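You operate a simulated robot arm through the tools that you are given. There is no shell and no other tool.

You are at the controls of a simulated robot arm. One attempt, no reset.

Task
Set the controls near the top of the writing cabinet. At the end: the cream note is on the white saucer; the clock winding knob is turned to full; the clock setting knob is turned to 2; the clock switch is set to run; whatever was shut is shut again. Leave all else as you found it, and nothing knocked over.

Only the result counts: the job must be done as asked and must still hold three seconds after the hand-in. Knocking over, shifting, dropping, spilling or breaking anything else fails it.

Robot
A 7-joint arm with a two-finger parallel gripper, fixed in place. Base frame: the origin is on the floor under the middle of its stand, x ahead of it, y to its left, z up; the work surface is at about z = 78. Lengths are in cm, angles in degrees, forces in N, time in s.
With the tool pointing down near the work surface it reaches from about 22 to 68 cm from the base axis. Its first joint turns from -66.0 to 66.0 degrees. Payload 2.4 kg.
Tool frame: the origin (TCP) lies between the finger pads and is the grasp point; the fingertips stand 3 cm ahead of it; z points along the fingers, y is the line along which they close. Largest opening 9.4 cm; finger width 2.8, thickness 1; the body of the gripper, 5 by 9.6 cm, starts 5.5 cm behind the TCP.
Orientation is that of the tool frame in the base frame, as [roll, pitch, yaw] about the fixed x, y, z axes, in that order (R = Rz(yaw) Ry(pitch) Rx(roll)). With the fingers straight down and closing along the base's y, the tool's x points along the base's -x, its y along +y and its z along -z.

Tools
- The arm moves only by the tool arm_command. Its argument "plan" is a list of rows, each a list of 3 entries, a list of its own where there are three numbers: the turn, a rotation vector about the tool's x, y, z in rad, then the shift along the tool's x, y, z in cm, then the gripper command, from -1 (fully open) to 1 (shut), values between in proportion. In form: [[[wx, wy, wz], [x, y, z], grip], ...]. A call has 1 to 20 rows; each row is the pose to reach, as a shift and turn from the pose commanded when the call began, along the tool's axes at that moment. Rows are played at 5 a second. More than 5 cm and 8.6 degrees between two rows, or a gripper value outside its range, and nothing of the call is played. Where a pose cannot be reached the arm comes as near as it can. A force on the tool above 40 N (or 10 N above the force at the start of the call, whichever is more), or a blocked arm, ends the call early, and 0.2 s more pass. The fingers move at their own pace (about 15.3 cm/s each) and stop on an object; they squeeze with about 39 N. The grip force told is the motor's: it shows also when the fingers shut on nothing. Time passes only in rows, and 0.2 s behind the last, so rows that repeat a pose let the fingers close. The reply holds the time, the measured pose of the TCP, the force on the tool along the base axes, the opening and the grip force, in the units named above and with some noise, with the torque about the TCP (base axes, N m) and any sound that the robot's microphone picked up, and new pictures: "views" is both (left out), scene, wrist or none.
- Cameras (640 x 400 px; columns grow to the right, rows downward): "scene" is fixed at [5.22, 49.21, 144.4]; the picture's right is [-0.52, -0.85, 0.00], its down [-0.50, 0.30, -0.81] and it looks along [0.70, -0.42, -0.58] (base axes); focal length 259 px, centre (320, 200). "wrist" rides on the gripper at [7.6, 1.4, -10.3] in the tool frame; the picture's right is [-0.18, 0.98, 0.00], its down [-0.75, -0.14, -0.64] and it looks along [-0.63, -0.12, 0.77] (tool axes); focal length 243 px, centre (320, 200).
- locate(camera, pixels): there is no depth. For up to 12 entries [column, row, z] of the newest picture of that camera ("zoom" is the newest enlarged one), the place [x, y] in the base frame at which the ray of that pixel passes the height z, good to about 0.2 cm. The clock stands still meanwhile.
- enlarge(camera, box): a new picture of the part [left, top, right, bottom] of that camera's present view, enlarged. The clock stands still meanwhile.
- close_job(): hands the job in; it is judged then, once.

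Open the gripper and draw the arm clear of the work before you hand the job in, unless the task says otherwise.

The tools are called after "Call:" by a JSON object that holds its "api" and its "payload". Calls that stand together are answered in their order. arm_command: Moves the arm, as the interface text tells. Its arguments: {"type":"object","properties":{"plan":{"type":"array"},"views":{"type":"string","enum":["both","scene","wrist","none"]}},"required":["plan"]} The other tools are called the same way: locate (camera, pixels) gives the place at which the rays of pixels pass given heights; enlarge (camera, box) takes an enlarged picture of a part of a camera's view; close_job () hands the job in.

At the start:

```text
time_s: 0.0
position: [40.64, 13.8, 121.14]
orientation: [-179.9, 0.0, 179.9]
force: [-0.5, -0.4, 0.0]
moment: [0.0, 0.03, 0.01]
width: 9.39
gripper_force: 0.0
```

scene: 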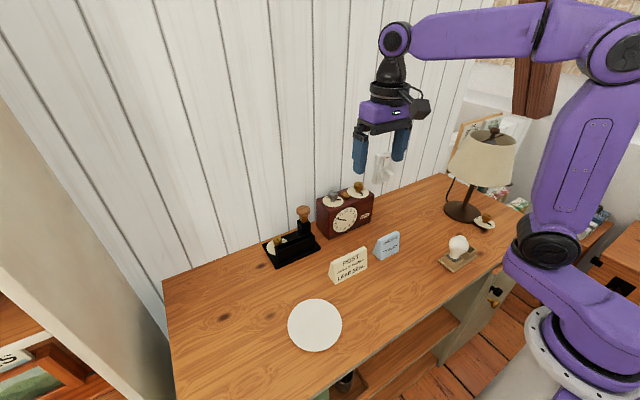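
wrist: 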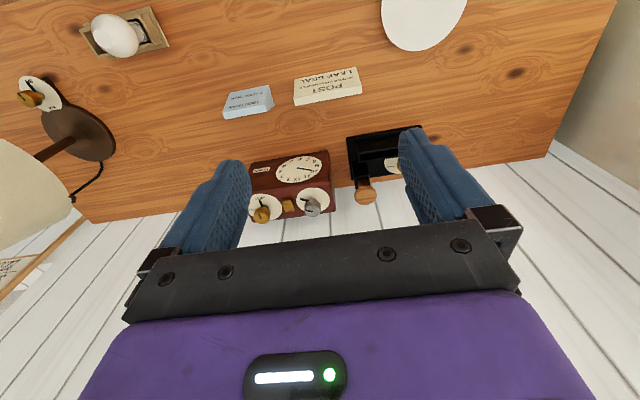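

I see the clock around scene (345,213), the cream note at (347,265), and the saucer at (315,325). I'll enlarge these for detail first.

Call:
{"api": "enlarge", "payload": {"camera": "scene", "box": [300, 170, 400, 240]}}

Call:
{"api": "enlarge", "payload": {"camera": "wrist", "box": [220, 130, 380, 230]}}

Call:
{"api": "enlarge", "payload": {"camera": "scene", "box": [260, 220, 420, 360]}}

```text
5.71 times, centred on (350, 205) of scene
```

zoom: 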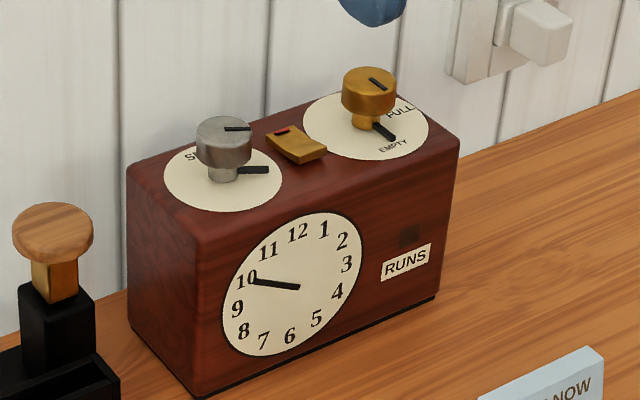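

```text
4.00 times, centred on (300, 180) of wrist
```

zoom: 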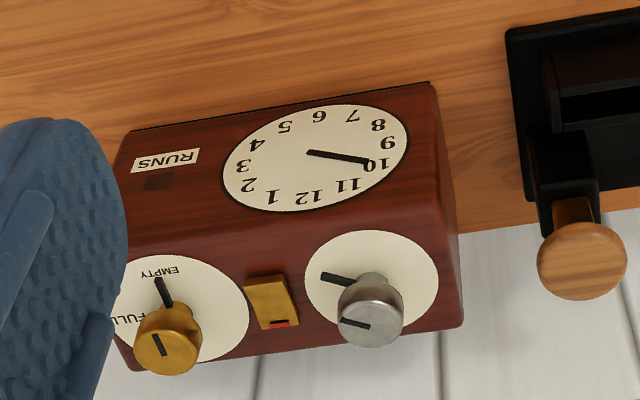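

```text
2.86 times, centred on (340, 290) of scene
```

zoom: 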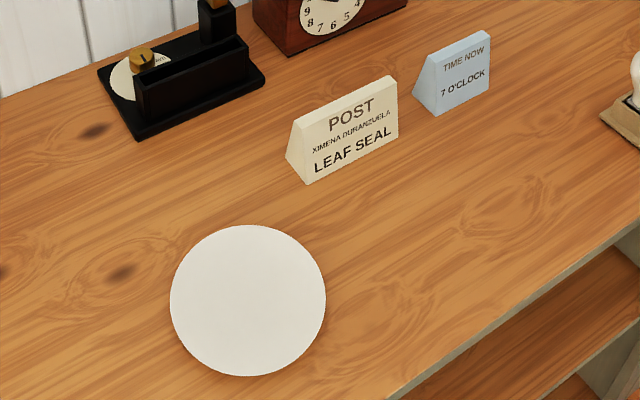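

The clock has a silver set knob, a gold rocker switch with a red mark, and a gold winding knob; the hand points near 10. I'll locate the clock corners, knobs, note and saucer.

Call:
{"api": "locate", "payload": {"camera": "scene", "pixels": [[329, 239, 78], [370.5, 222, 78], [329, 211, 88], [329, 211, 90], [374, 194, 88], [374, 194, 90], [333, 200, 88], [333, 200, 90], [359, 193, 88], [315, 325, 79], [288, 325, 79], [342, 325, 79]]}}

Call:
{"api": "locate", "payload": {"camera": "wrist", "pixels": [[254, 163, 78], [327, 151, 78], [334, 188, 88], [334, 188, 90], [264, 205, 88], [264, 205, 90], [312, 199, 88], [312, 199, 90], [300, 103, 78], [360, 93, 78], [225, 119, 78], [272, 109, 78]]}}

Call:
{"api": "enlarge", "payload": {"camera": "wrist", "box": [240, 140, 340, 225]}}

Call:
{"api": "enlarge", "payload": {"camera": "scene", "box": [320, 175, 380, 215]}}

```text
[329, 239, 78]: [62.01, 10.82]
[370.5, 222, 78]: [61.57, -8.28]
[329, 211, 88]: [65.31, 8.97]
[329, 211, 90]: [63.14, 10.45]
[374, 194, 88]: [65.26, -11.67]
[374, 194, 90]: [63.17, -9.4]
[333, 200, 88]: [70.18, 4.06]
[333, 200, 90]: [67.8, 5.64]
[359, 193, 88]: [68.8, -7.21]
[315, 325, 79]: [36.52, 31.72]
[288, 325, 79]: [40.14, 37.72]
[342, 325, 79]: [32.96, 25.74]
```

```text
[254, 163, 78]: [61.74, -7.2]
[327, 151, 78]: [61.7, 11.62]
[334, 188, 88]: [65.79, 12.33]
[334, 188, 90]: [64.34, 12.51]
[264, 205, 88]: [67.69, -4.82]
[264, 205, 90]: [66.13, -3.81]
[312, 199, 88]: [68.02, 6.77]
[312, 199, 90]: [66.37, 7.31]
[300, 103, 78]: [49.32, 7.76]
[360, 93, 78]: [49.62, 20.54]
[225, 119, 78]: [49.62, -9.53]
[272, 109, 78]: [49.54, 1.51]
```

```text
4.71 times, centred on (290, 182) of wrist
```

zoom: 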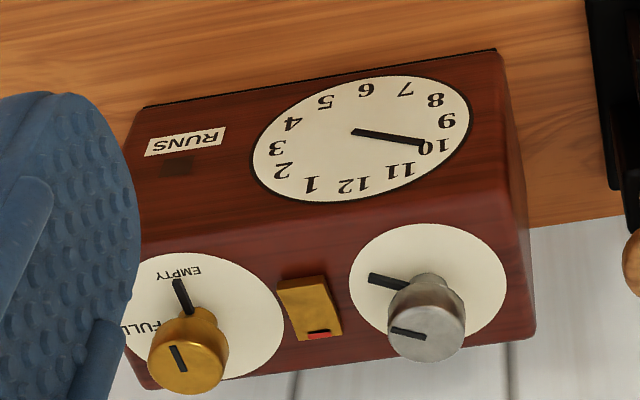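

```text
10.00 times, centred on (350, 195) of scene
```

zoom: 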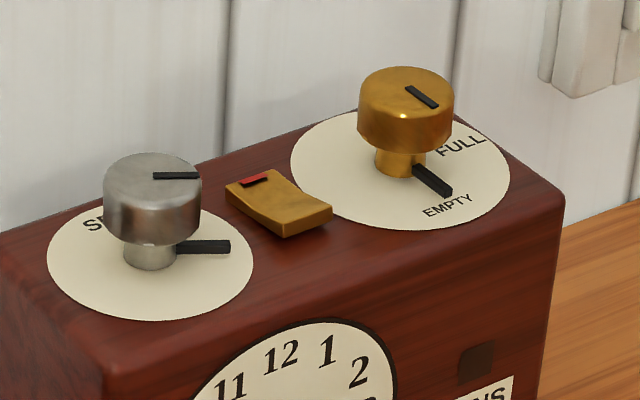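

The clock's front face is at x≈62, y from -8 to 11, top at z≈91. I'll move the wrist camera closer in front of and above the clock to read the dials.

Call:
{"api": "arm_command", "payload": {"plan": [[[0, 0, 0], [-2, -3, 0.5], -1], [[0, 0, 0], [-4, -6, 1], -1], [[0, 0, 0], [-6, -9, 2], -1], [[0, 0, 0], [-7.4, -11.8, 3], -1], [[0, 0, 0], [-7.4, -11.8, 3], -1]]}}

```text
time_s: 1.2
position: [47.98, 1.85, 118.07]
orientation: [180.0, 0.0, 179.9]
force: [0.3, 0.1, 0.5]
moment: [0.01, -0.02, -0.01]
width: 9.4
gripper_force: 0.1
```

scene: 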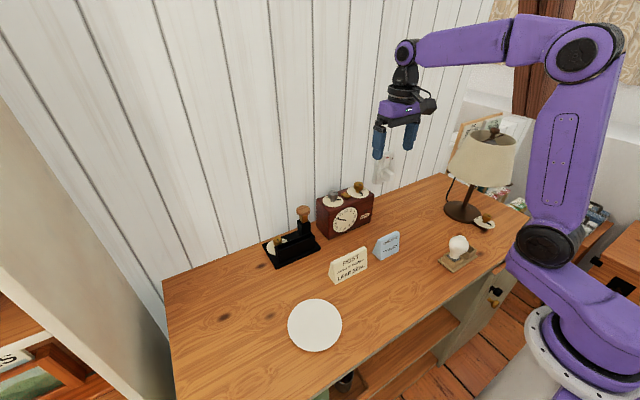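
wrist: 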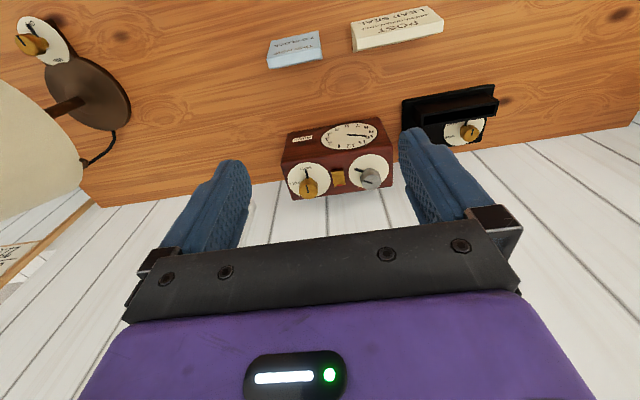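

The clock top is now clear between the fingers at wrist (335,165). Enlarging it.

Call:
{"api": "enlarge", "payload": {"camera": "wrist", "box": [272, 112, 402, 205]}}

Call:
{"api": "enlarge", "payload": {"camera": "wrist", "box": [280, 155, 344, 205]}}

Call:
{"api": "enlarge", "payload": {"camera": "wrist", "box": [335, 145, 399, 195]}}

Call:
{"api": "locate", "payload": {"camera": "scene", "pixels": [[358, 191.8, 91], [333, 199.8, 91], [358.6, 183.5, 95], [358.6, 183.5, 96], [333.2, 193, 95], [333.2, 193, 96], [347.8, 195.3, 92]]}}

```text
4.30 times, centred on (337, 158) of wrist
```

zoom: 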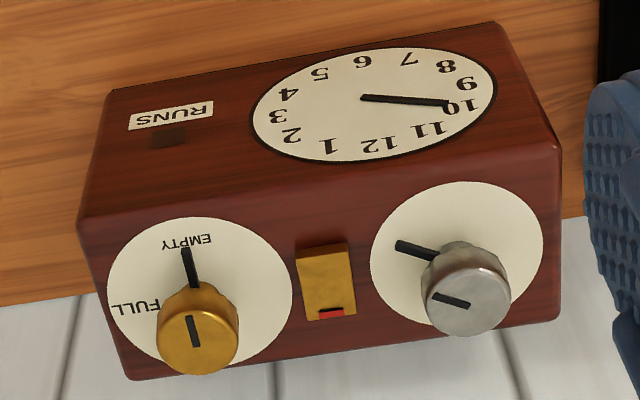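

```text
8.00 times, centred on (312, 180) of wrist
```

zoom: 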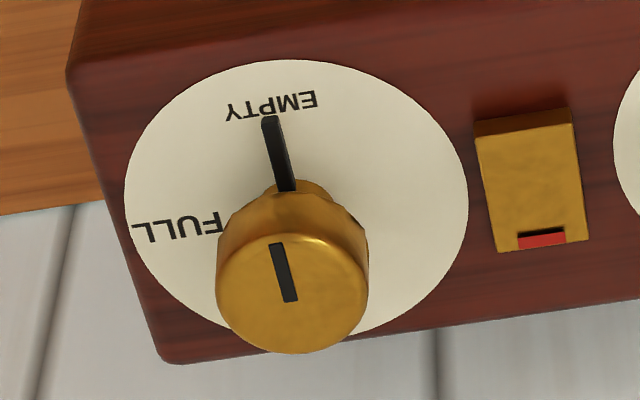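

```text
8.00 times, centred on (367, 170) of wrist
```

zoom: 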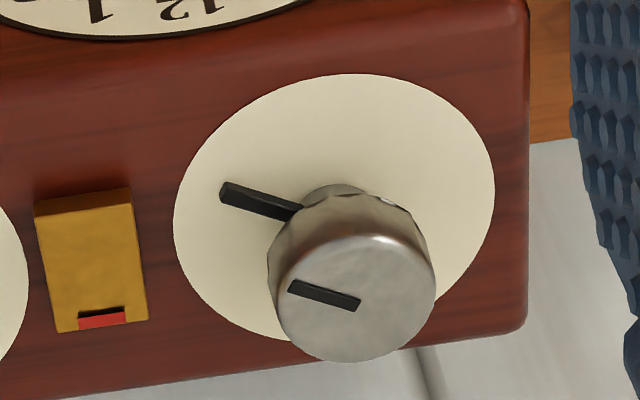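

```text
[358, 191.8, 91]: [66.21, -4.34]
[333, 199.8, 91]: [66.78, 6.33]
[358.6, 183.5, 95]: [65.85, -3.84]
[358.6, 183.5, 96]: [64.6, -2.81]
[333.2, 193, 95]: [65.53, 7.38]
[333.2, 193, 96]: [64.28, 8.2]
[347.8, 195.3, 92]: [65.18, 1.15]
```

The pointer of the winding knob sits at EMPTY (toward front) and FULL is on its right side (-y). I'll locate knob caps and dial centres from the wrist view at several heights.

Call:
{"api": "locate", "payload": {"camera": "wrist", "pixels": [[309, 180, 91], [368.75, 170.9, 91], [308.5, 191.6, 94], [308.5, 191.6, 95], [371.4, 182.3, 94], [371.4, 182.3, 95], [338.3, 177.5, 92]]}}

Call:
{"api": "enlarge", "payload": {"camera": "scene", "box": [345, 175, 377, 205]}}

Call:
{"api": "enlarge", "payload": {"camera": "scene", "box": [322, 183, 354, 208]}}

```text
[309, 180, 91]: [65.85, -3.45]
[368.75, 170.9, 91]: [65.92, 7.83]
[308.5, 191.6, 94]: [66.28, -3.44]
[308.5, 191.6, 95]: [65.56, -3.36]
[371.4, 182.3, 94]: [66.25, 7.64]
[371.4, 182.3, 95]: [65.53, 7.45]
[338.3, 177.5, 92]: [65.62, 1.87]
```

```text
13.33 times, centred on (361, 190) of scene
```

zoom: 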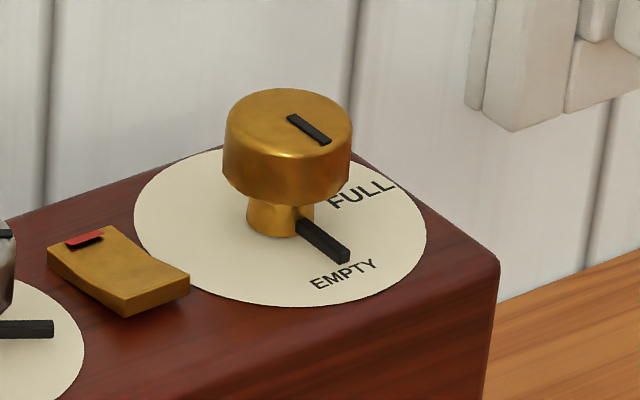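

```text
16.00 times, centred on (338, 196) of scene
```

zoom: 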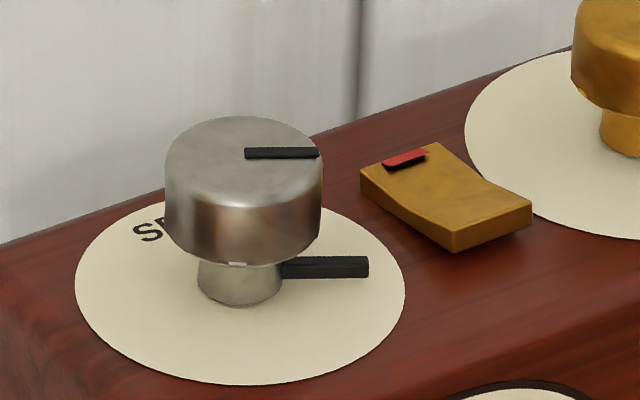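

Knob axes come out near (65.7,-3.6) and (65.8,7.5), cap tops at z≈94.8. I'll check the wall line behind the clock before coming down.

Call:
{"api": "locate", "payload": {"camera": "scene", "pixels": [[165, 281, 78], [262, 243, 78], [440, 174, 78], [400, 189, 78], [333, 201.6, 91], [333, 201.6, 91.5], [358.07, 191.95, 91.5], [303, 210, 91], [303, 210, 93], [385, 160, 95], [390, 165, 100]]}}

Call:
{"api": "enlarge", "payload": {"camera": "scene", "box": [240, 180, 340, 280]}}

```text
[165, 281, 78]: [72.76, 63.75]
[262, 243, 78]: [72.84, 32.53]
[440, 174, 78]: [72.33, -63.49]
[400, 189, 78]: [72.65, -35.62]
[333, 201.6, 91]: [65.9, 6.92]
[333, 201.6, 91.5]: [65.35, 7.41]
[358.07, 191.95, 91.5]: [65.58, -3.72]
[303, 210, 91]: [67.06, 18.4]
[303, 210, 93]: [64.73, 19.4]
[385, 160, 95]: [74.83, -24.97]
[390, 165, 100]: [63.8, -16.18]
```

```text
4.00 times, centred on (290, 230) of scene
```

zoom: 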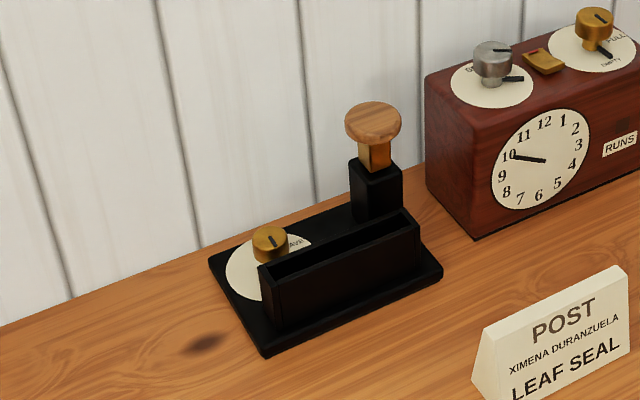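

The wall is at x≈72.7, leaving room for the gripper. I'll move above the winding knob at z=102 with the opening at about 6.4 cm and the tool pre-turned 45° clockwise.

Call:
{"api": "arm_command", "payload": {"plan": [[[0, 0, 0.13], [-2.9, -0.9, 2.6], -0.36], [[0, 0, 0.26], [-5.9, -1.8, 5.3], -0.36], [[0, 0, 0.39], [-8.8, -2.7, 8.0], -0.36], [[0, 0, 0.52], [-11.8, -3.6, 10.7], -0.36], [[0, 0, 0.65], [-14.8, -4.5, 13.4], -0.36], [[0, 0, 0.785], [-17.7, -5.45, 16], -0.36], [[0, 0, 0.785], [-17.7, -5.45, 16], -0.36]]}}

```text
time_s: 2.8
position: [66.0, -3.46, 102.3]
orientation: [-180.0, 0.0, 134.8]
force: [0.1, -0.2, -0.3]
moment: [0.04, -0.01, 0.0]
width: 6.37
gripper_force: 0.0
```

scene: 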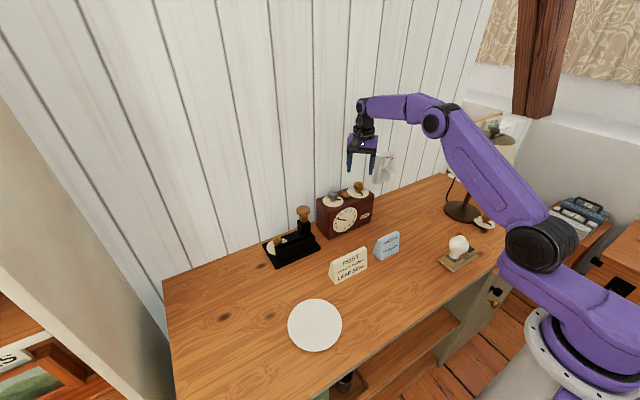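
wrist: 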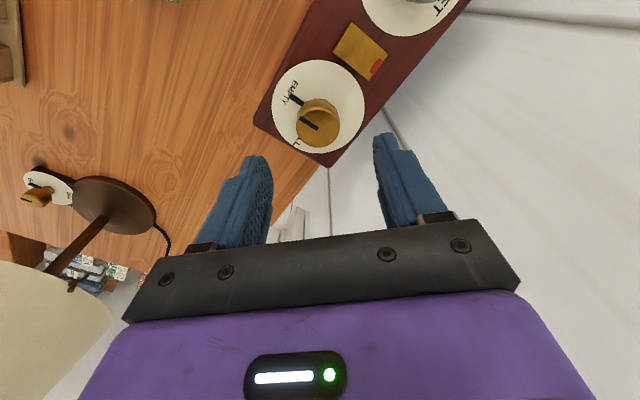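

The tool is above the winding knob, which shows at wrist (318,118). I'll enlarge to refine its centre.

Call:
{"api": "enlarge", "payload": {"camera": "wrist", "box": [256, 50, 384, 170]}}

Call:
{"api": "locate", "payload": {"camera": "wrist", "pixels": [[318, 106, 91], [319, 106, 91.5], [317, 125, 94.5], [317, 125, 95], [296, 125, 94.8], [338, 125, 94.8], [360, 52, 92]]}}

```text
3.33 times, centred on (320, 110) of wrist
```

zoom: 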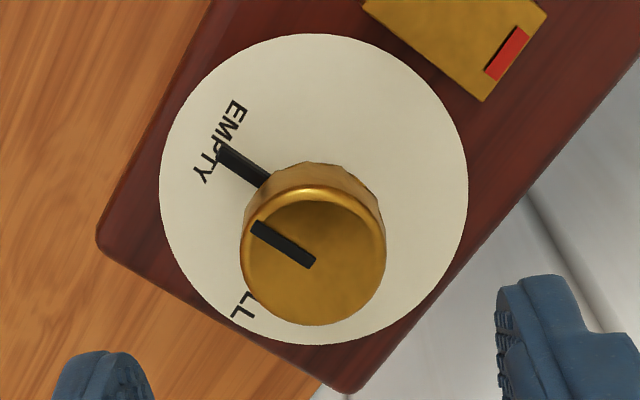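

```text
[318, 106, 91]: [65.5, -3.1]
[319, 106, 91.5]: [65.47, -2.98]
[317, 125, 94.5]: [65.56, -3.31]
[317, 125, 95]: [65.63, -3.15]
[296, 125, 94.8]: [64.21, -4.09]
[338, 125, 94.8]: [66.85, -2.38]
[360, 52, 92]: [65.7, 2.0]
```

The knob axis is at about (65.55,-3.3). I'll descend to put the fingertips at z≈92.6 around the cap, without closing yet.

Call:
{"api": "arm_command", "payload": {"plan": [[[0, 0, 0], [0.24, -0.03, 2.2], -0.36], [[0, 0, 0], [0.24, -0.03, 4.4], -0.36], [[0, 0, 0], [0.24, -0.03, 6.4], -0.36], [[0, 0, 0], [0.24, -0.03, 6.4], -0.36]]}}

```text
time_s: 3.8
position: [65.6, -3.36, 95.67]
orientation: [180.0, 0.0, 135.0]
force: [-0.1, -0.9, -0.2]
moment: [0.01, 0.01, -0.02]
width: 6.39
gripper_force: 0.1
```

scene: 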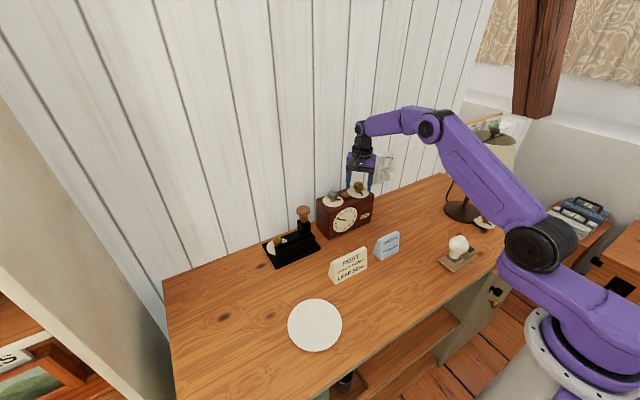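
wrist: 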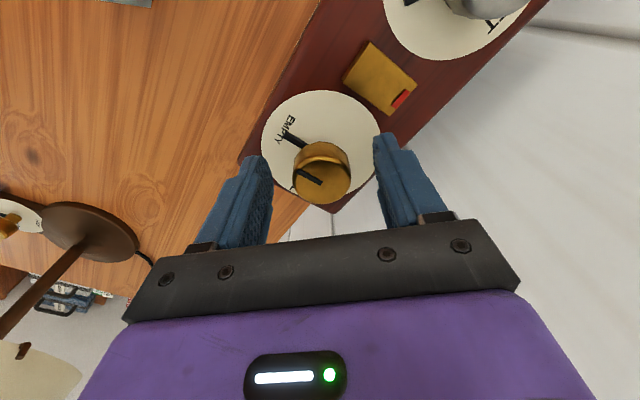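

Call:
{"api": "enlarge", "payload": {"camera": "wrist", "box": [230, 85, 420, 225]}}

Call:
{"api": "enlarge", "payload": {"camera": "scene", "box": [325, 150, 395, 210]}}

```text
2.86 times, centred on (325, 155) of wrist
```

zoom: 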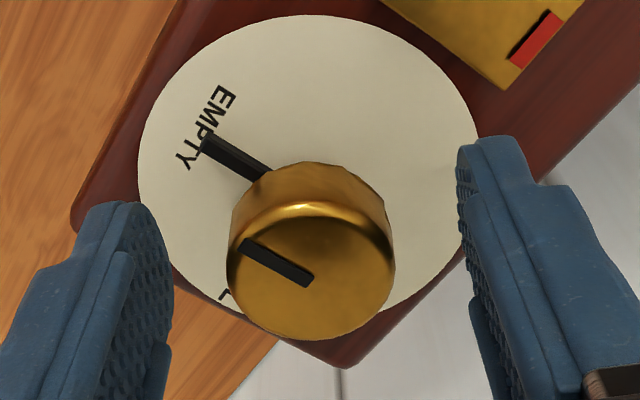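

```text
6.67 times, centred on (360, 180) of scene
```

zoom: 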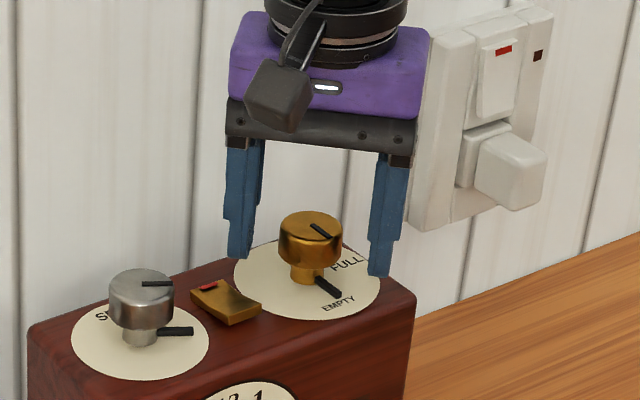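

The fingers straddle the cap with tips just below it and above the pointer. I'll close on the knob.

Call:
{"api": "arm_command", "payload": {"plan": [[[0, 0, 0], [0, 0, 0], 0.2], [[0, 0, 0], [0, 0, 0], 1], [[0, 0, 0], [0, 0, 0], 1], [[0, 0, 0], [0, 0, 0], 1]]}}

```text
time_s: 4.8
position: [65.61, -3.35, 95.8]
orientation: [179.9, 0.0, 134.9]
force: [3.9, 1.4, 0.3]
moment: [-0.18, -0.32, 0.02]
width: 3.33
gripper_force: 38.9
```

scene: 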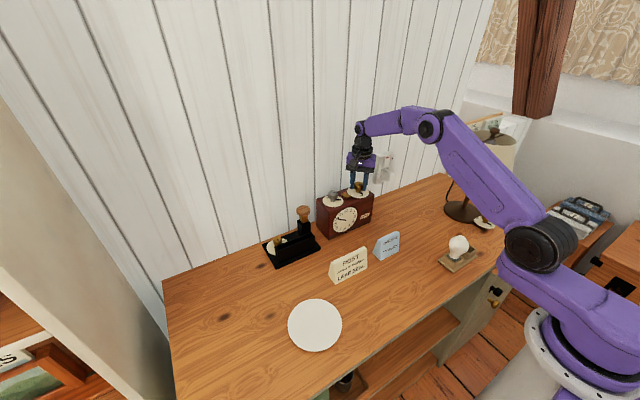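
wrist: 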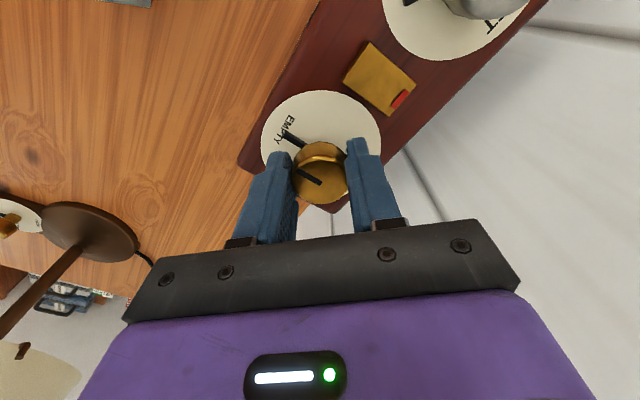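

Gripped at 3.33 cm with small side force. I'll test turning a little counterclockwise (from above) and read the torque.

Call:
{"api": "arm_command", "payload": {"plan": [[[0, 0, -0.07], [0, 0, 0], 1], [[0, 0, -0.14], [0, 0, 0], 1], [[0, 0, -0.14], [0, 0, 0], 1]]}}

```text
time_s: 5.6
position: [65.53, -3.23, 95.84]
orientation: [-180.0, -0.1, 143.1]
force: [5.1, 3.4, 0.6]
moment: [0.2, -0.29, -0.51]
width: 3.3
gripper_force: 39.3
```

scene: 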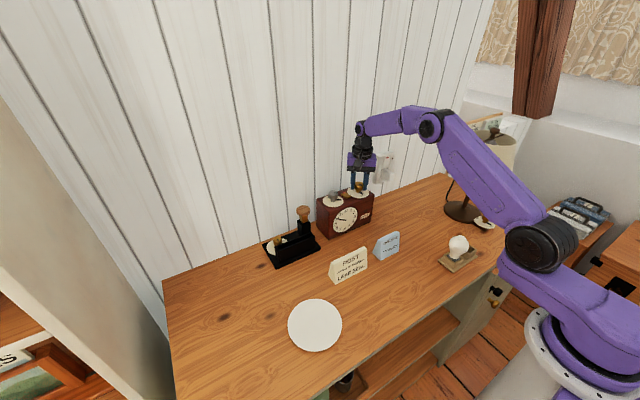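
wrist: 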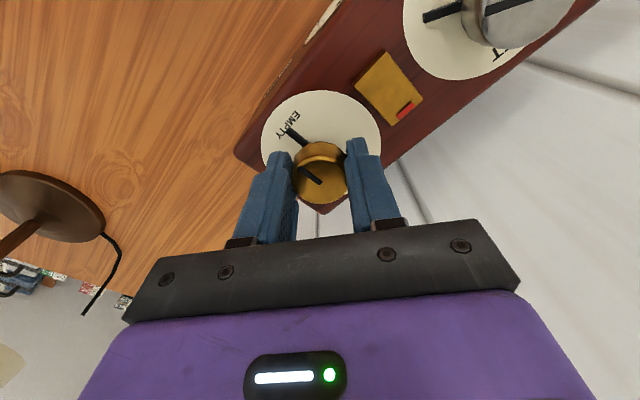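

Call:
{"api": "enlarge", "payload": {"camera": "wrist", "box": [240, 85, 400, 220]}}

Call:
{"api": "enlarge", "payload": {"camera": "scene", "box": [320, 165, 390, 225]}}

```text
2.96 times, centred on (320, 152) of wrist
```

zoom: 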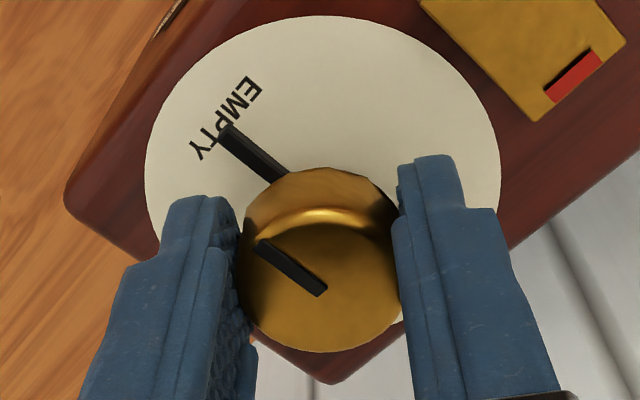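

```text
6.67 times, centred on (355, 195) of scene
```

zoom: 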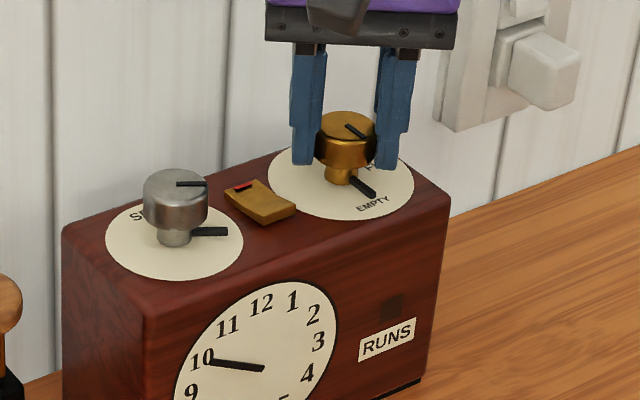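

The pointer hardly moved in world terms and the torque rose to -0.51 N m, so this direction seems stopped at EMPTY. I'll turn back and test clockwise.

Call:
{"api": "arm_command", "payload": {"plan": [[[0, 0, 0.1], [0, 0, 0], 1], [[0, 0, 0.2], [0, 0, 0], 1], [[0, 0, 0.3], [0, 0, 0], 1], [[0, 0, 0.4], [0, 0, 0], 1], [[0, 0, 0.4], [0, 0, 0], 1]]}}

Call:
{"api": "enlarge", "payload": {"camera": "wrist", "box": [240, 85, 400, 220]}}

Call:
{"api": "enlarge", "payload": {"camera": "scene", "box": [320, 165, 390, 225]}}

```text
time_s: 6.8
position: [65.5, -3.3, 95.78]
orientation: [-179.9, -0.1, 120.0]
force: [1.5, 3.1, -0.3]
moment: [0.5, 0.1, 0.01]
width: 3.27
gripper_force: 38.7
```

scene: 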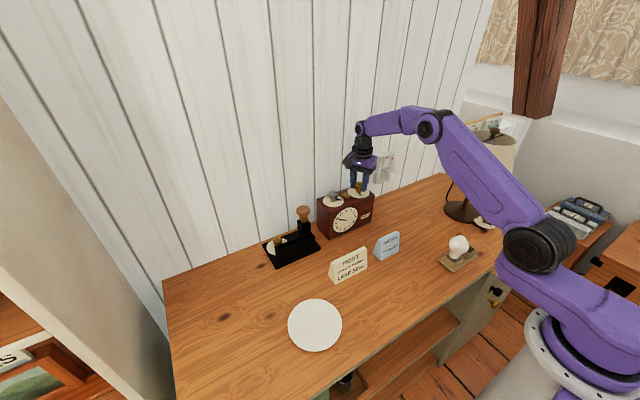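
wrist: 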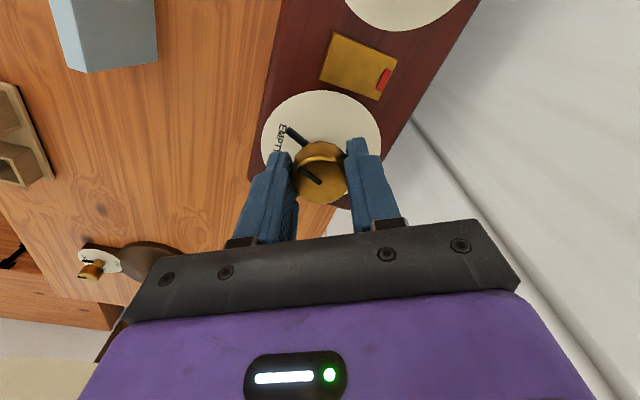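

```text
2.96 times, centred on (320, 152) of wrist
```

zoom: 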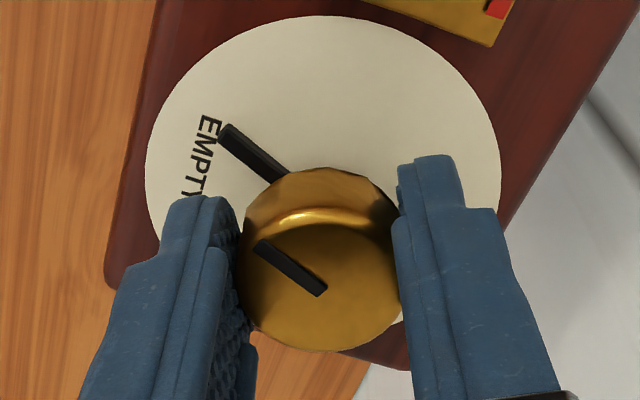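

```text
6.67 times, centred on (355, 195) of scene
```

zoom: 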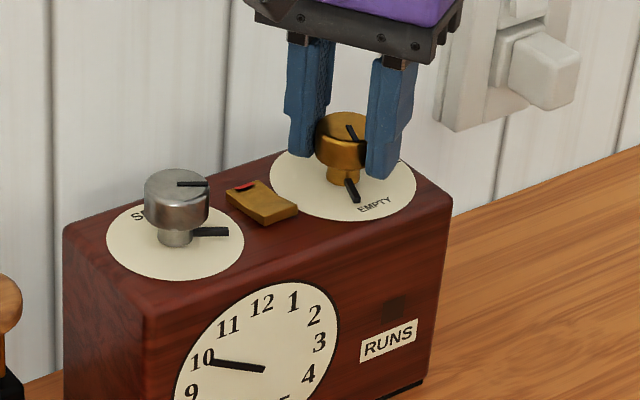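

Clockwise turning moves the knob freely (torque ≈0, the pointer follows the gripper). FULL is thus about 270° clockwise from EMPTY; I'll continue clockwise to yaw ≈75 and then regrip.

Call:
{"api": "arm_command", "payload": {"plan": [[[0, 0, 0.13], [0, 0, 0], 1], [[0, 0, 0.26], [0, 0, 0], 1], [[0, 0, 0.39], [0, 0, 0], 1], [[0, 0, 0.52], [0, 0, 0], 1], [[0, 0, 0.65], [0, 0, 0], 1], [[0, 0, 0.78], [0, 0, 0], 1], [[0, 0, 0.78], [0, 0, 0], 1]]}}

Call:
{"api": "locate", "payload": {"camera": "scene", "pixels": [[373, 184.5, 88], [373, 184.5, 90], [388.7, 176, 88], [388.7, 176, 90], [388.7, 176, 92], [376, 160, 95], [376, 160, 100]]}}

Call:
{"api": "enlarge", "payload": {"camera": "scene", "box": [320, 135, 410, 225]}}

```text
time_s: 8.4
position: [65.67, -3.3, 95.86]
orientation: [179.7, 0.0, 75.3]
force: [6.0, 2.3, 0.5]
moment: [0.4, -0.46, 0.01]
width: 3.28
gripper_force: 38.6
```

scene: 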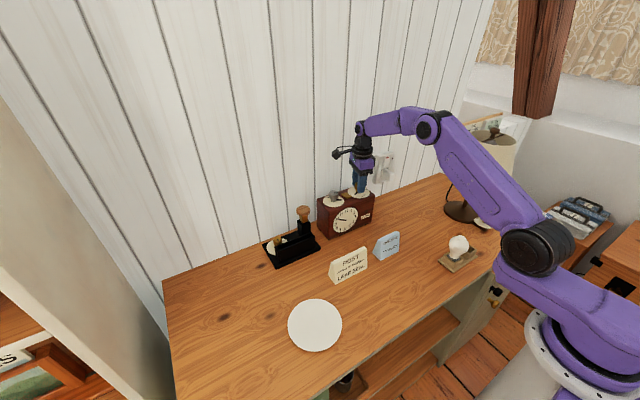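
wrist: 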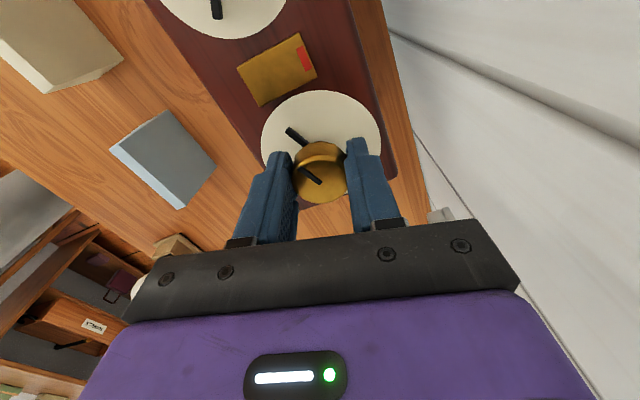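

```text
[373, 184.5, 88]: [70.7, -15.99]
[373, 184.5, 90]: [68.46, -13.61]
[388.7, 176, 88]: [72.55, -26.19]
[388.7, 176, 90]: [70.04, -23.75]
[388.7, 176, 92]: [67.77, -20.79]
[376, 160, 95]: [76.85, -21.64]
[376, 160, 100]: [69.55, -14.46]
```

```text
4.44 times, centred on (365, 180) of scene
```

zoom: 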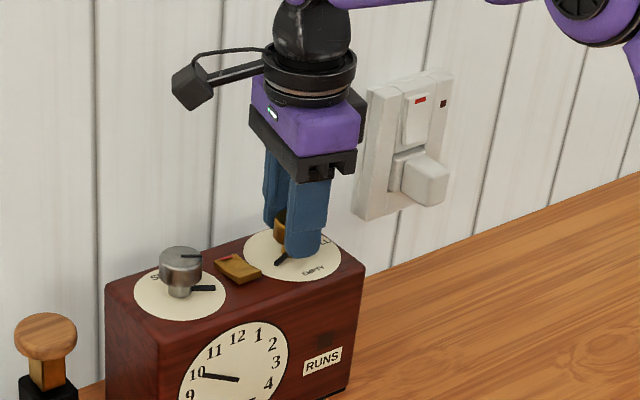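

Turned freely to yaw 75. Now I release, lift 4 cm and rotate the tool back counterclockwise for a fresh grip.

Call:
{"api": "arm_command", "payload": {"plan": [[[0, 0, 0], [0, 0, 0], -0.2], [[0, 0, 0], [0, 0, 0], -0.2], [[0, 0, 0], [0, 0, -2.5], -0.2], [[0, 0, 0], [0, 0, -4.5], -0.2], [[0, 0, -0.14], [0, 0, -4.5], -0.2], [[0, 0, -0.28], [0, 0, -4.5], -0.2], [[0, 0, -0.42], [0, 0, -4.5], -0.2], [[0, 0, -0.56], [0, 0, -4.5], -0.2], [[0, 0, -0.7], [0, 0, -4.5], -0.2], [[0, 0, -0.84], [0, 0, -4.5], -0.2], [[0, 0, -0.98], [0, 0, -4.5], -0.2], [[0, 0, -1.12], [0, 0, -4.5], -0.2], [[0, 0, -1.26], [0, 0, -4.5], -0.2], [[0, 0, -1.4], [0, 0, -4.5], -0.2], [[0, 0, -1.54], [0, 0, -4.5], -0.2], [[0, 0, -1.68], [0, 0, -4.5], -0.2], [[0, 0, -1.82], [0, 0, -4.5], -0.2], [[0, 0, -1.82], [0, 0, -4.5], -0.2]]}}

Call:
{"api": "enlarge", "payload": {"camera": "wrist", "box": [230, 60, 410, 200]}}

```text
time_s: 12.2
position: [65.48, -3.23, 100.38]
orientation: [-180.0, 0.0, 179.9]
force: [-0.5, 0.0, 0.6]
moment: [0.0, 0.01, -0.05]
width: 5.63
gripper_force: 0.1
```

scene: 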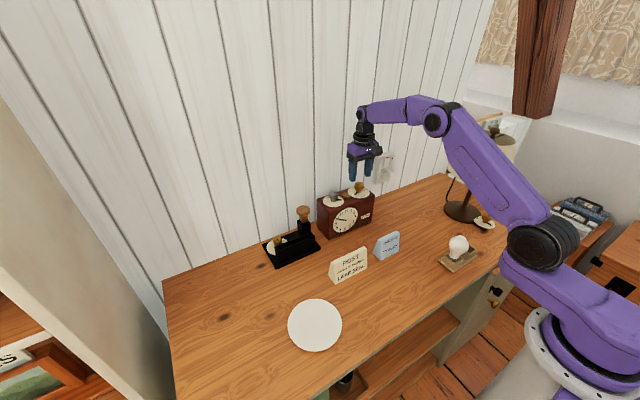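
wrist: 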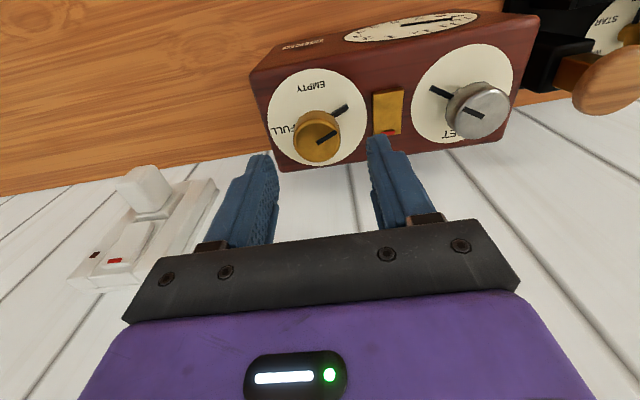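

```text
2.86 times, centred on (320, 130) of wrist
```

zoom: 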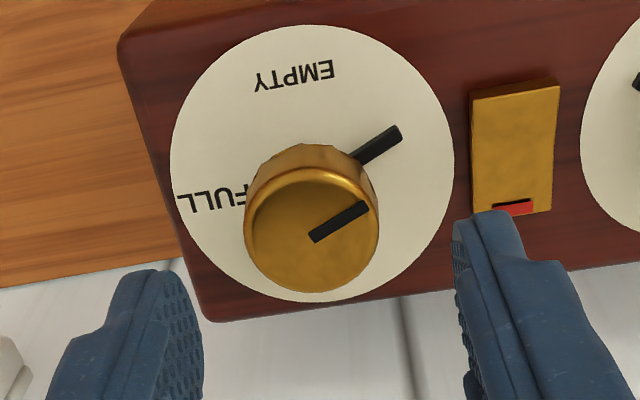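

The pointer has moved about 67° clockwise from EMPTY, as expected. I'll continue rotating the open gripper to yaw ≈277, then go down over the knob.

Call:
{"api": "arm_command", "payload": {"plan": [[[0, 0, -0.14], [-0.15, 0.05, 0], -0.2], [[0, 0, -0.28], [-0.15, 0.05, 0], -0.2], [[0, 0, -0.42], [-0.15, 0.05, 0], -0.2], [[0, 0, -0.56], [-0.15, 0.05, 0], -0.2], [[0, 0, -0.7], [-0.15, 0.05, 0], -0.2], [[0, 0, -0.84], [-0.15, 0.05, 0], -0.2], [[0, 0, -0.98], [-0.15, 0.05, 0], -0.2], [[0, 0, -1.12], [-0.15, 0.05, 0], -0.2], [[0, 0, -1.26], [-0.15, 0.05, 0], -0.2], [[0, 0, -1.4], [-0.15, 0.05, 0], -0.2], [[0, 0, -1.54], [-0.15, 0.05, 0], -0.2], [[0, 0, -1.69], [-0.15, 0.05, 0], -0.2], [[0, 0, -1.69], [-0.15, 0.05, 0], -0.2]]}}

```text
time_s: 15.0
position: [65.78, -3.36, 100.41]
orientation: [-180.0, 0.1, -83.3]
force: [-0.7, -0.2, 0.2]
moment: [0.01, 0.0, 0.01]
width: 5.59
gripper_force: 0.0
```

scene: 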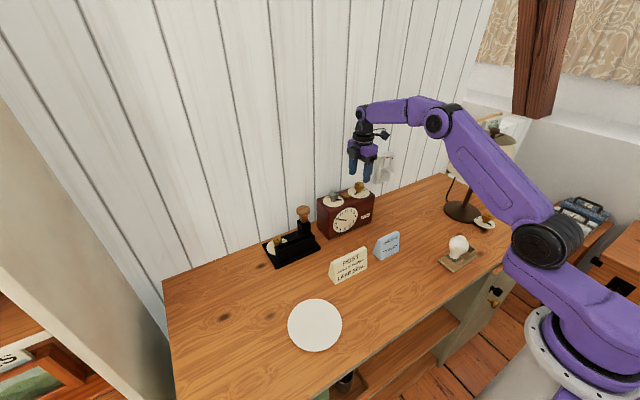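
wrist: 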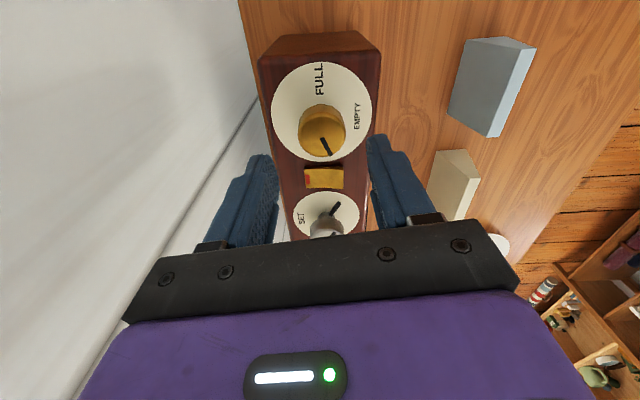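

Reached yaw ≈277; FULL is visible on the far side at wrist (319,80). Descending 4.6 cm and gripping.

Call:
{"api": "arm_command", "payload": {"plan": [[[0, 0, 0], [0, 0, 2.4], -0.2], [[0, 0, 0], [0, 0, 4.6], -0.2], [[0, 0, 0], [0, 0, 4.6], -0.2], [[0, 0, 0], [0, 0, 4.6], 0.5], [[0, 0, 0], [0, 0, 4.6], 1], [[0, 0, 0], [0, 0, 4.6], 1]]}}

Call:
{"api": "enlarge", "payload": {"camera": "wrist", "box": [230, 60, 410, 250]}}

```text
time_s: 16.4
position: [65.57, -3.41, 95.66]
orientation: [179.9, -0.1, -83.5]
force: [-8.8, -0.3, 2.1]
moment: [0.07, 0.61, -0.01]
width: 3.31
gripper_force: 39.4
```

scene: 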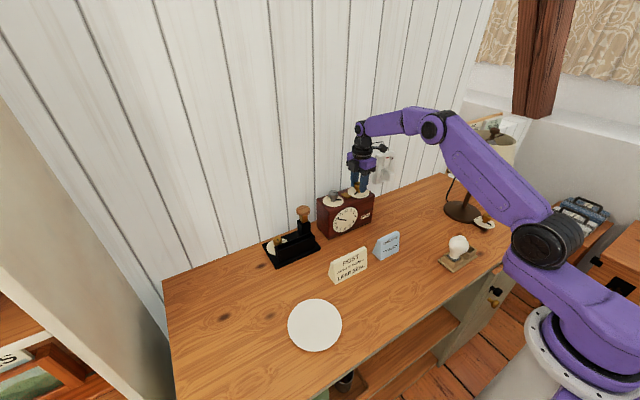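
wrist: 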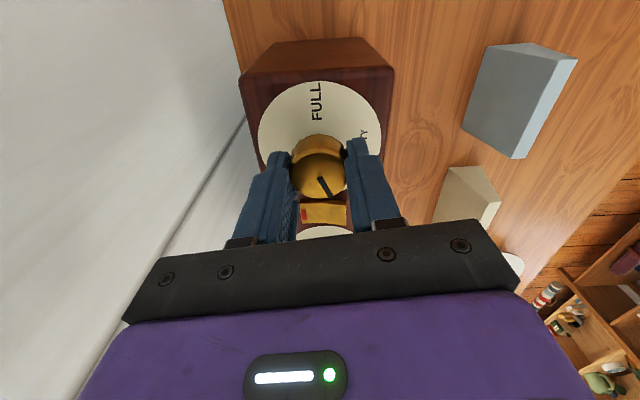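

```text
2.11 times, centred on (320, 155) of wrist
```

zoom: 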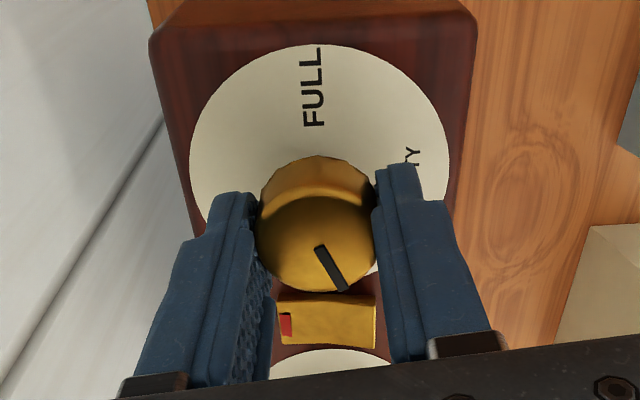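

Gripped at 3.31 cm. I'll turn clockwise about 150° with a slight -0.1 cm x correction, then look before finishing to FULL.

Call:
{"api": "arm_command", "payload": {"plan": [[[0, 0, 0.14], [0, 0.1, 0], 1], [[0, 0, 0.28], [0, 0.1, 0], 1], [[0, 0, 0.42], [0, 0.1, 0], 1], [[0, 0, 0.56], [0, 0.1, 0], 1], [[0, 0, 0.7], [0, 0.1, 0], 1], [[0, 0, 0.84], [0, 0.1, 0], 1], [[0, 0, 0.98], [0, 0.1, 0], 1], [[0, 0, 1.12], [0, 0.1, 0], 1], [[0, 0, 1.26], [0, 0.1, 0], 1], [[0, 0, 1.4], [0, 0.1, 0], 1], [[0, 0, 1.54], [0, 0.1, 0], 1], [[0, 0, 1.68], [0, 0.1, 0], 1], [[0, 0, 1.82], [0, 0.1, 0], 1], [[0, 0, 1.96], [0, 0.1, 0], 1], [[0, 0, 2.1], [0, 0.1, 0], 1], [[0, 0, 2.24], [0, 0.1, 0], 1], [[0, 0, 2.38], [0, 0.1, 0], 1], [[0, 0, 2.52], [0, 0.1, 0], 1], [[0, 0, 2.66], [0, 0.1, 0], 1], [[0, 0, 2.66], [0, 0.1, 0], 1]]}}

Call:
{"api": "enlarge", "payload": {"camera": "wrist", "box": [230, 70, 410, 220]}}

Call:
{"api": "enlarge", "payload": {"camera": "scene", "box": [320, 165, 390, 225]}}

```text
time_s: 20.6
position: [65.58, -3.59, 95.77]
orientation: [-180.0, 0.3, 123.8]
force: [4.4, -19.8, 8.0]
moment: [-0.27, 0.1, 0.04]
width: 3.29
gripper_force: 38.9
```

scene: 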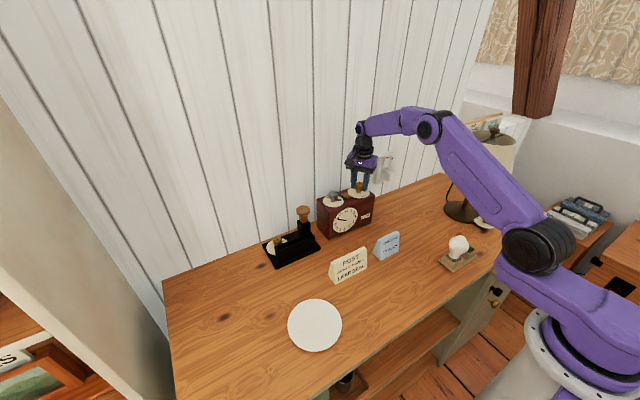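
wrist: 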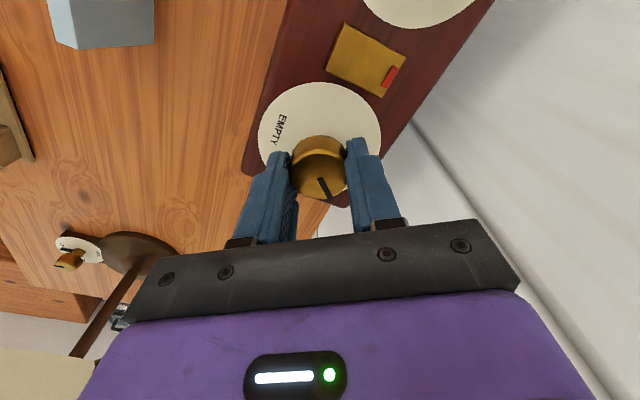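

```text
2.67 times, centred on (320, 145) of wrist
```

zoom: 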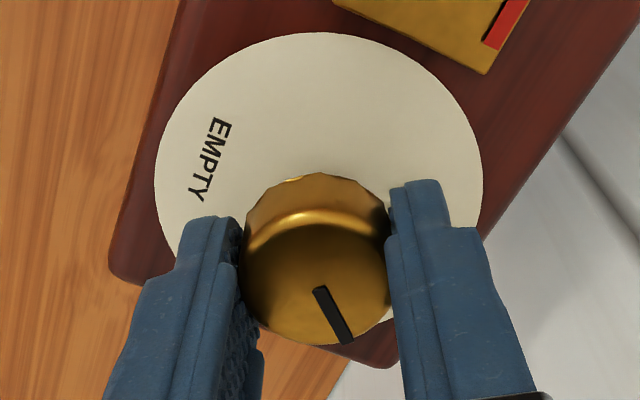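

```text
6.67 times, centred on (355, 195) of scene
```

zoom: 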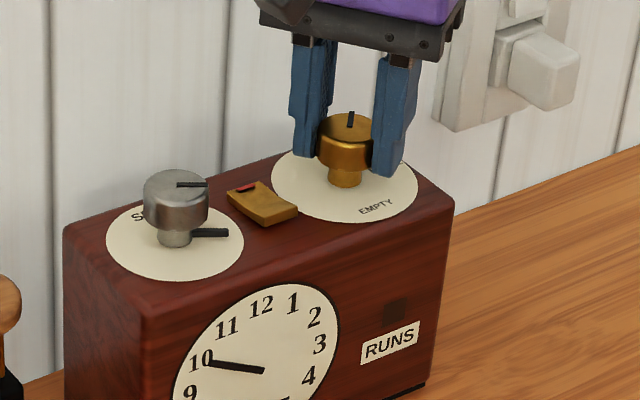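

The knob followed, but a side force of about 20 N has built up since the TCP is slightly off the knob axis (true axis near y≈-3.42). I'll relieve it with a small shift before turning further.

Call:
{"api": "arm_command", "payload": {"plan": [[[0, 0, 0], [-0.15, -0.04, 0], 1], [[0, 0, 0], [-0.32, -0.08, 0], 1], [[0, 0, 0], [-0.32, -0.08, 0], 1]], "views": "none"}}

Call:
{"api": "enlarge", "payload": {"camera": "scene", "box": [320, 165, 390, 225]}}

```text
time_s: 21.4
position: [65.53, -3.54, 95.77]
orientation: [-179.9, -0.1, 124.0]
force: [-7.7, -14.9, 9.8]
moment: [-0.37, 0.35, 0.03]
width: 3.28
gripper_force: 39.3
```

```text
6.67 times, centred on (355, 195) of scene
```

zoom: 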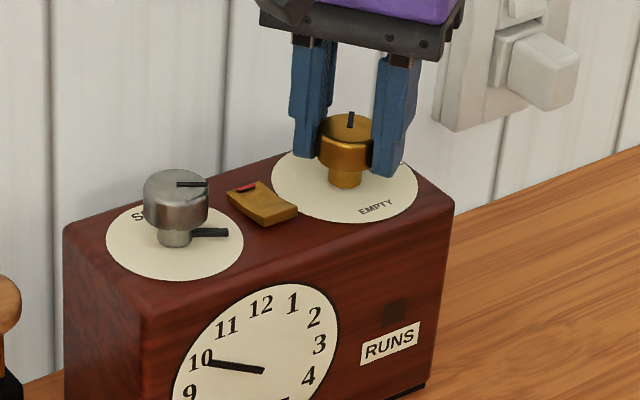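

Force remains about 17 N, so I'll open the fingers slightly to let everything relax, then read the free pose.

Call:
{"api": "arm_command", "payload": {"plan": [[[0, 0, 0], [0, 0, 0], 0.0], [[0, 0, 0], [0, 0, 0], 0.0], [[0, 0, 0], [0, 0, 0], 0.0]]}}

Call:
{"api": "enlarge", "payload": {"camera": "scene", "box": [320, 165, 390, 225]}}

Call:
{"api": "enlarge", "payload": {"camera": "wrist", "box": [230, 70, 410, 220]}}

```text
time_s: 22.2
position: [65.61, -3.54, 95.72]
orientation: [180.0, 0.1, 124.2]
force: [0.2, 0.1, 0.7]
moment: [-0.03, 0.02, -0.01]
width: 4.7
gripper_force: 0.0
```

scene: 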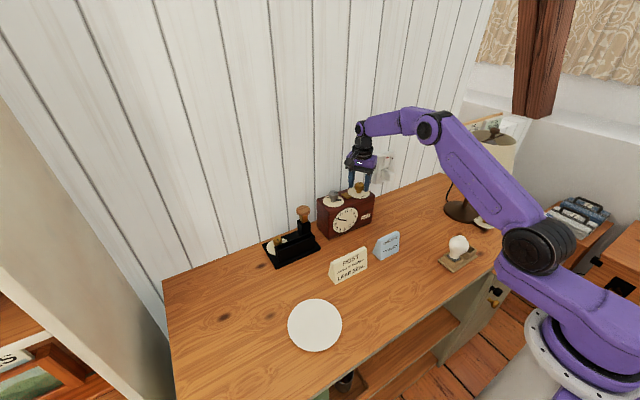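
wrist: 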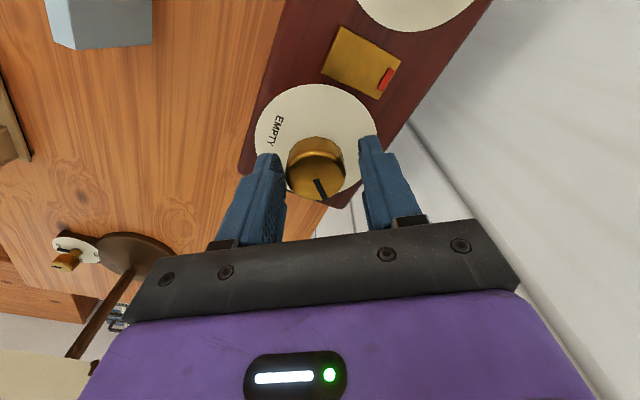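

```text
6.67 times, centred on (355, 195) of scene
```

zoom: 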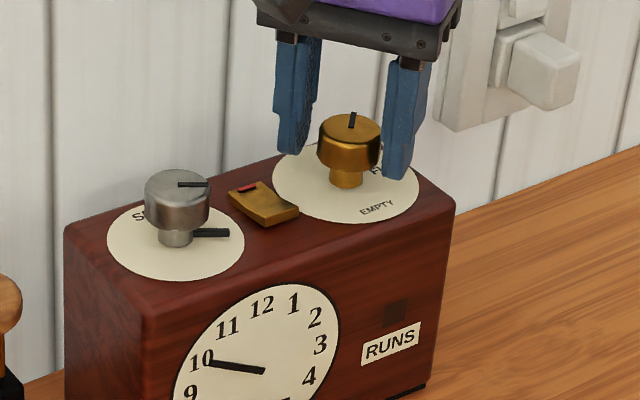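

```text
2.67 times, centred on (320, 145) of wrist
```

zoom: 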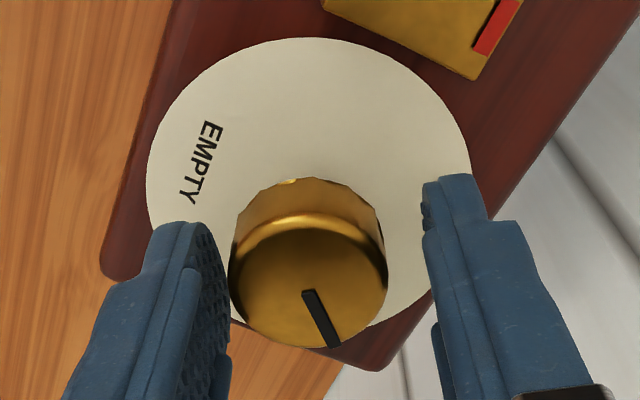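

The clock seems to have crept a couple of millimetres under that side force, so I must recentre precisely. I'll locate the cap and dial centre from this view.

Call:
{"api": "locate", "payload": {"camera": "wrist", "pixels": [[315.5, 176.1, 94.6], [315.5, 176.1, 95], [315.9, 141.3, 91.3], [287, 172, 94], [345, 172, 94]]}}

Call:
{"api": "enlarge", "payload": {"camera": "scene", "box": [300, 170, 400, 240]}}

```text
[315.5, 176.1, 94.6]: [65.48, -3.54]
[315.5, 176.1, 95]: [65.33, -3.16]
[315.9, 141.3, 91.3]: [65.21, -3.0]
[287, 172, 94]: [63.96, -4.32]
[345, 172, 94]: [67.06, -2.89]
```

```text
5.71 times, centred on (350, 205) of scene
```

zoom: 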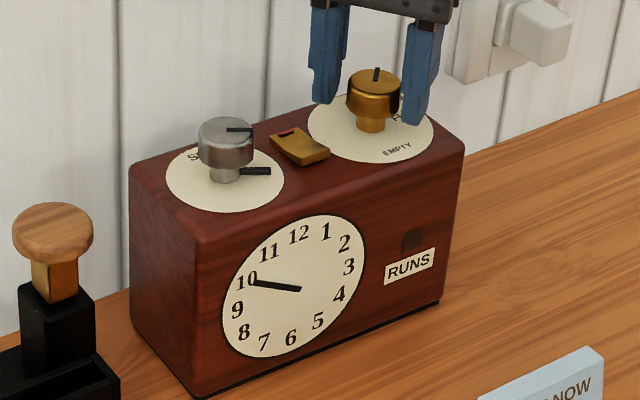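

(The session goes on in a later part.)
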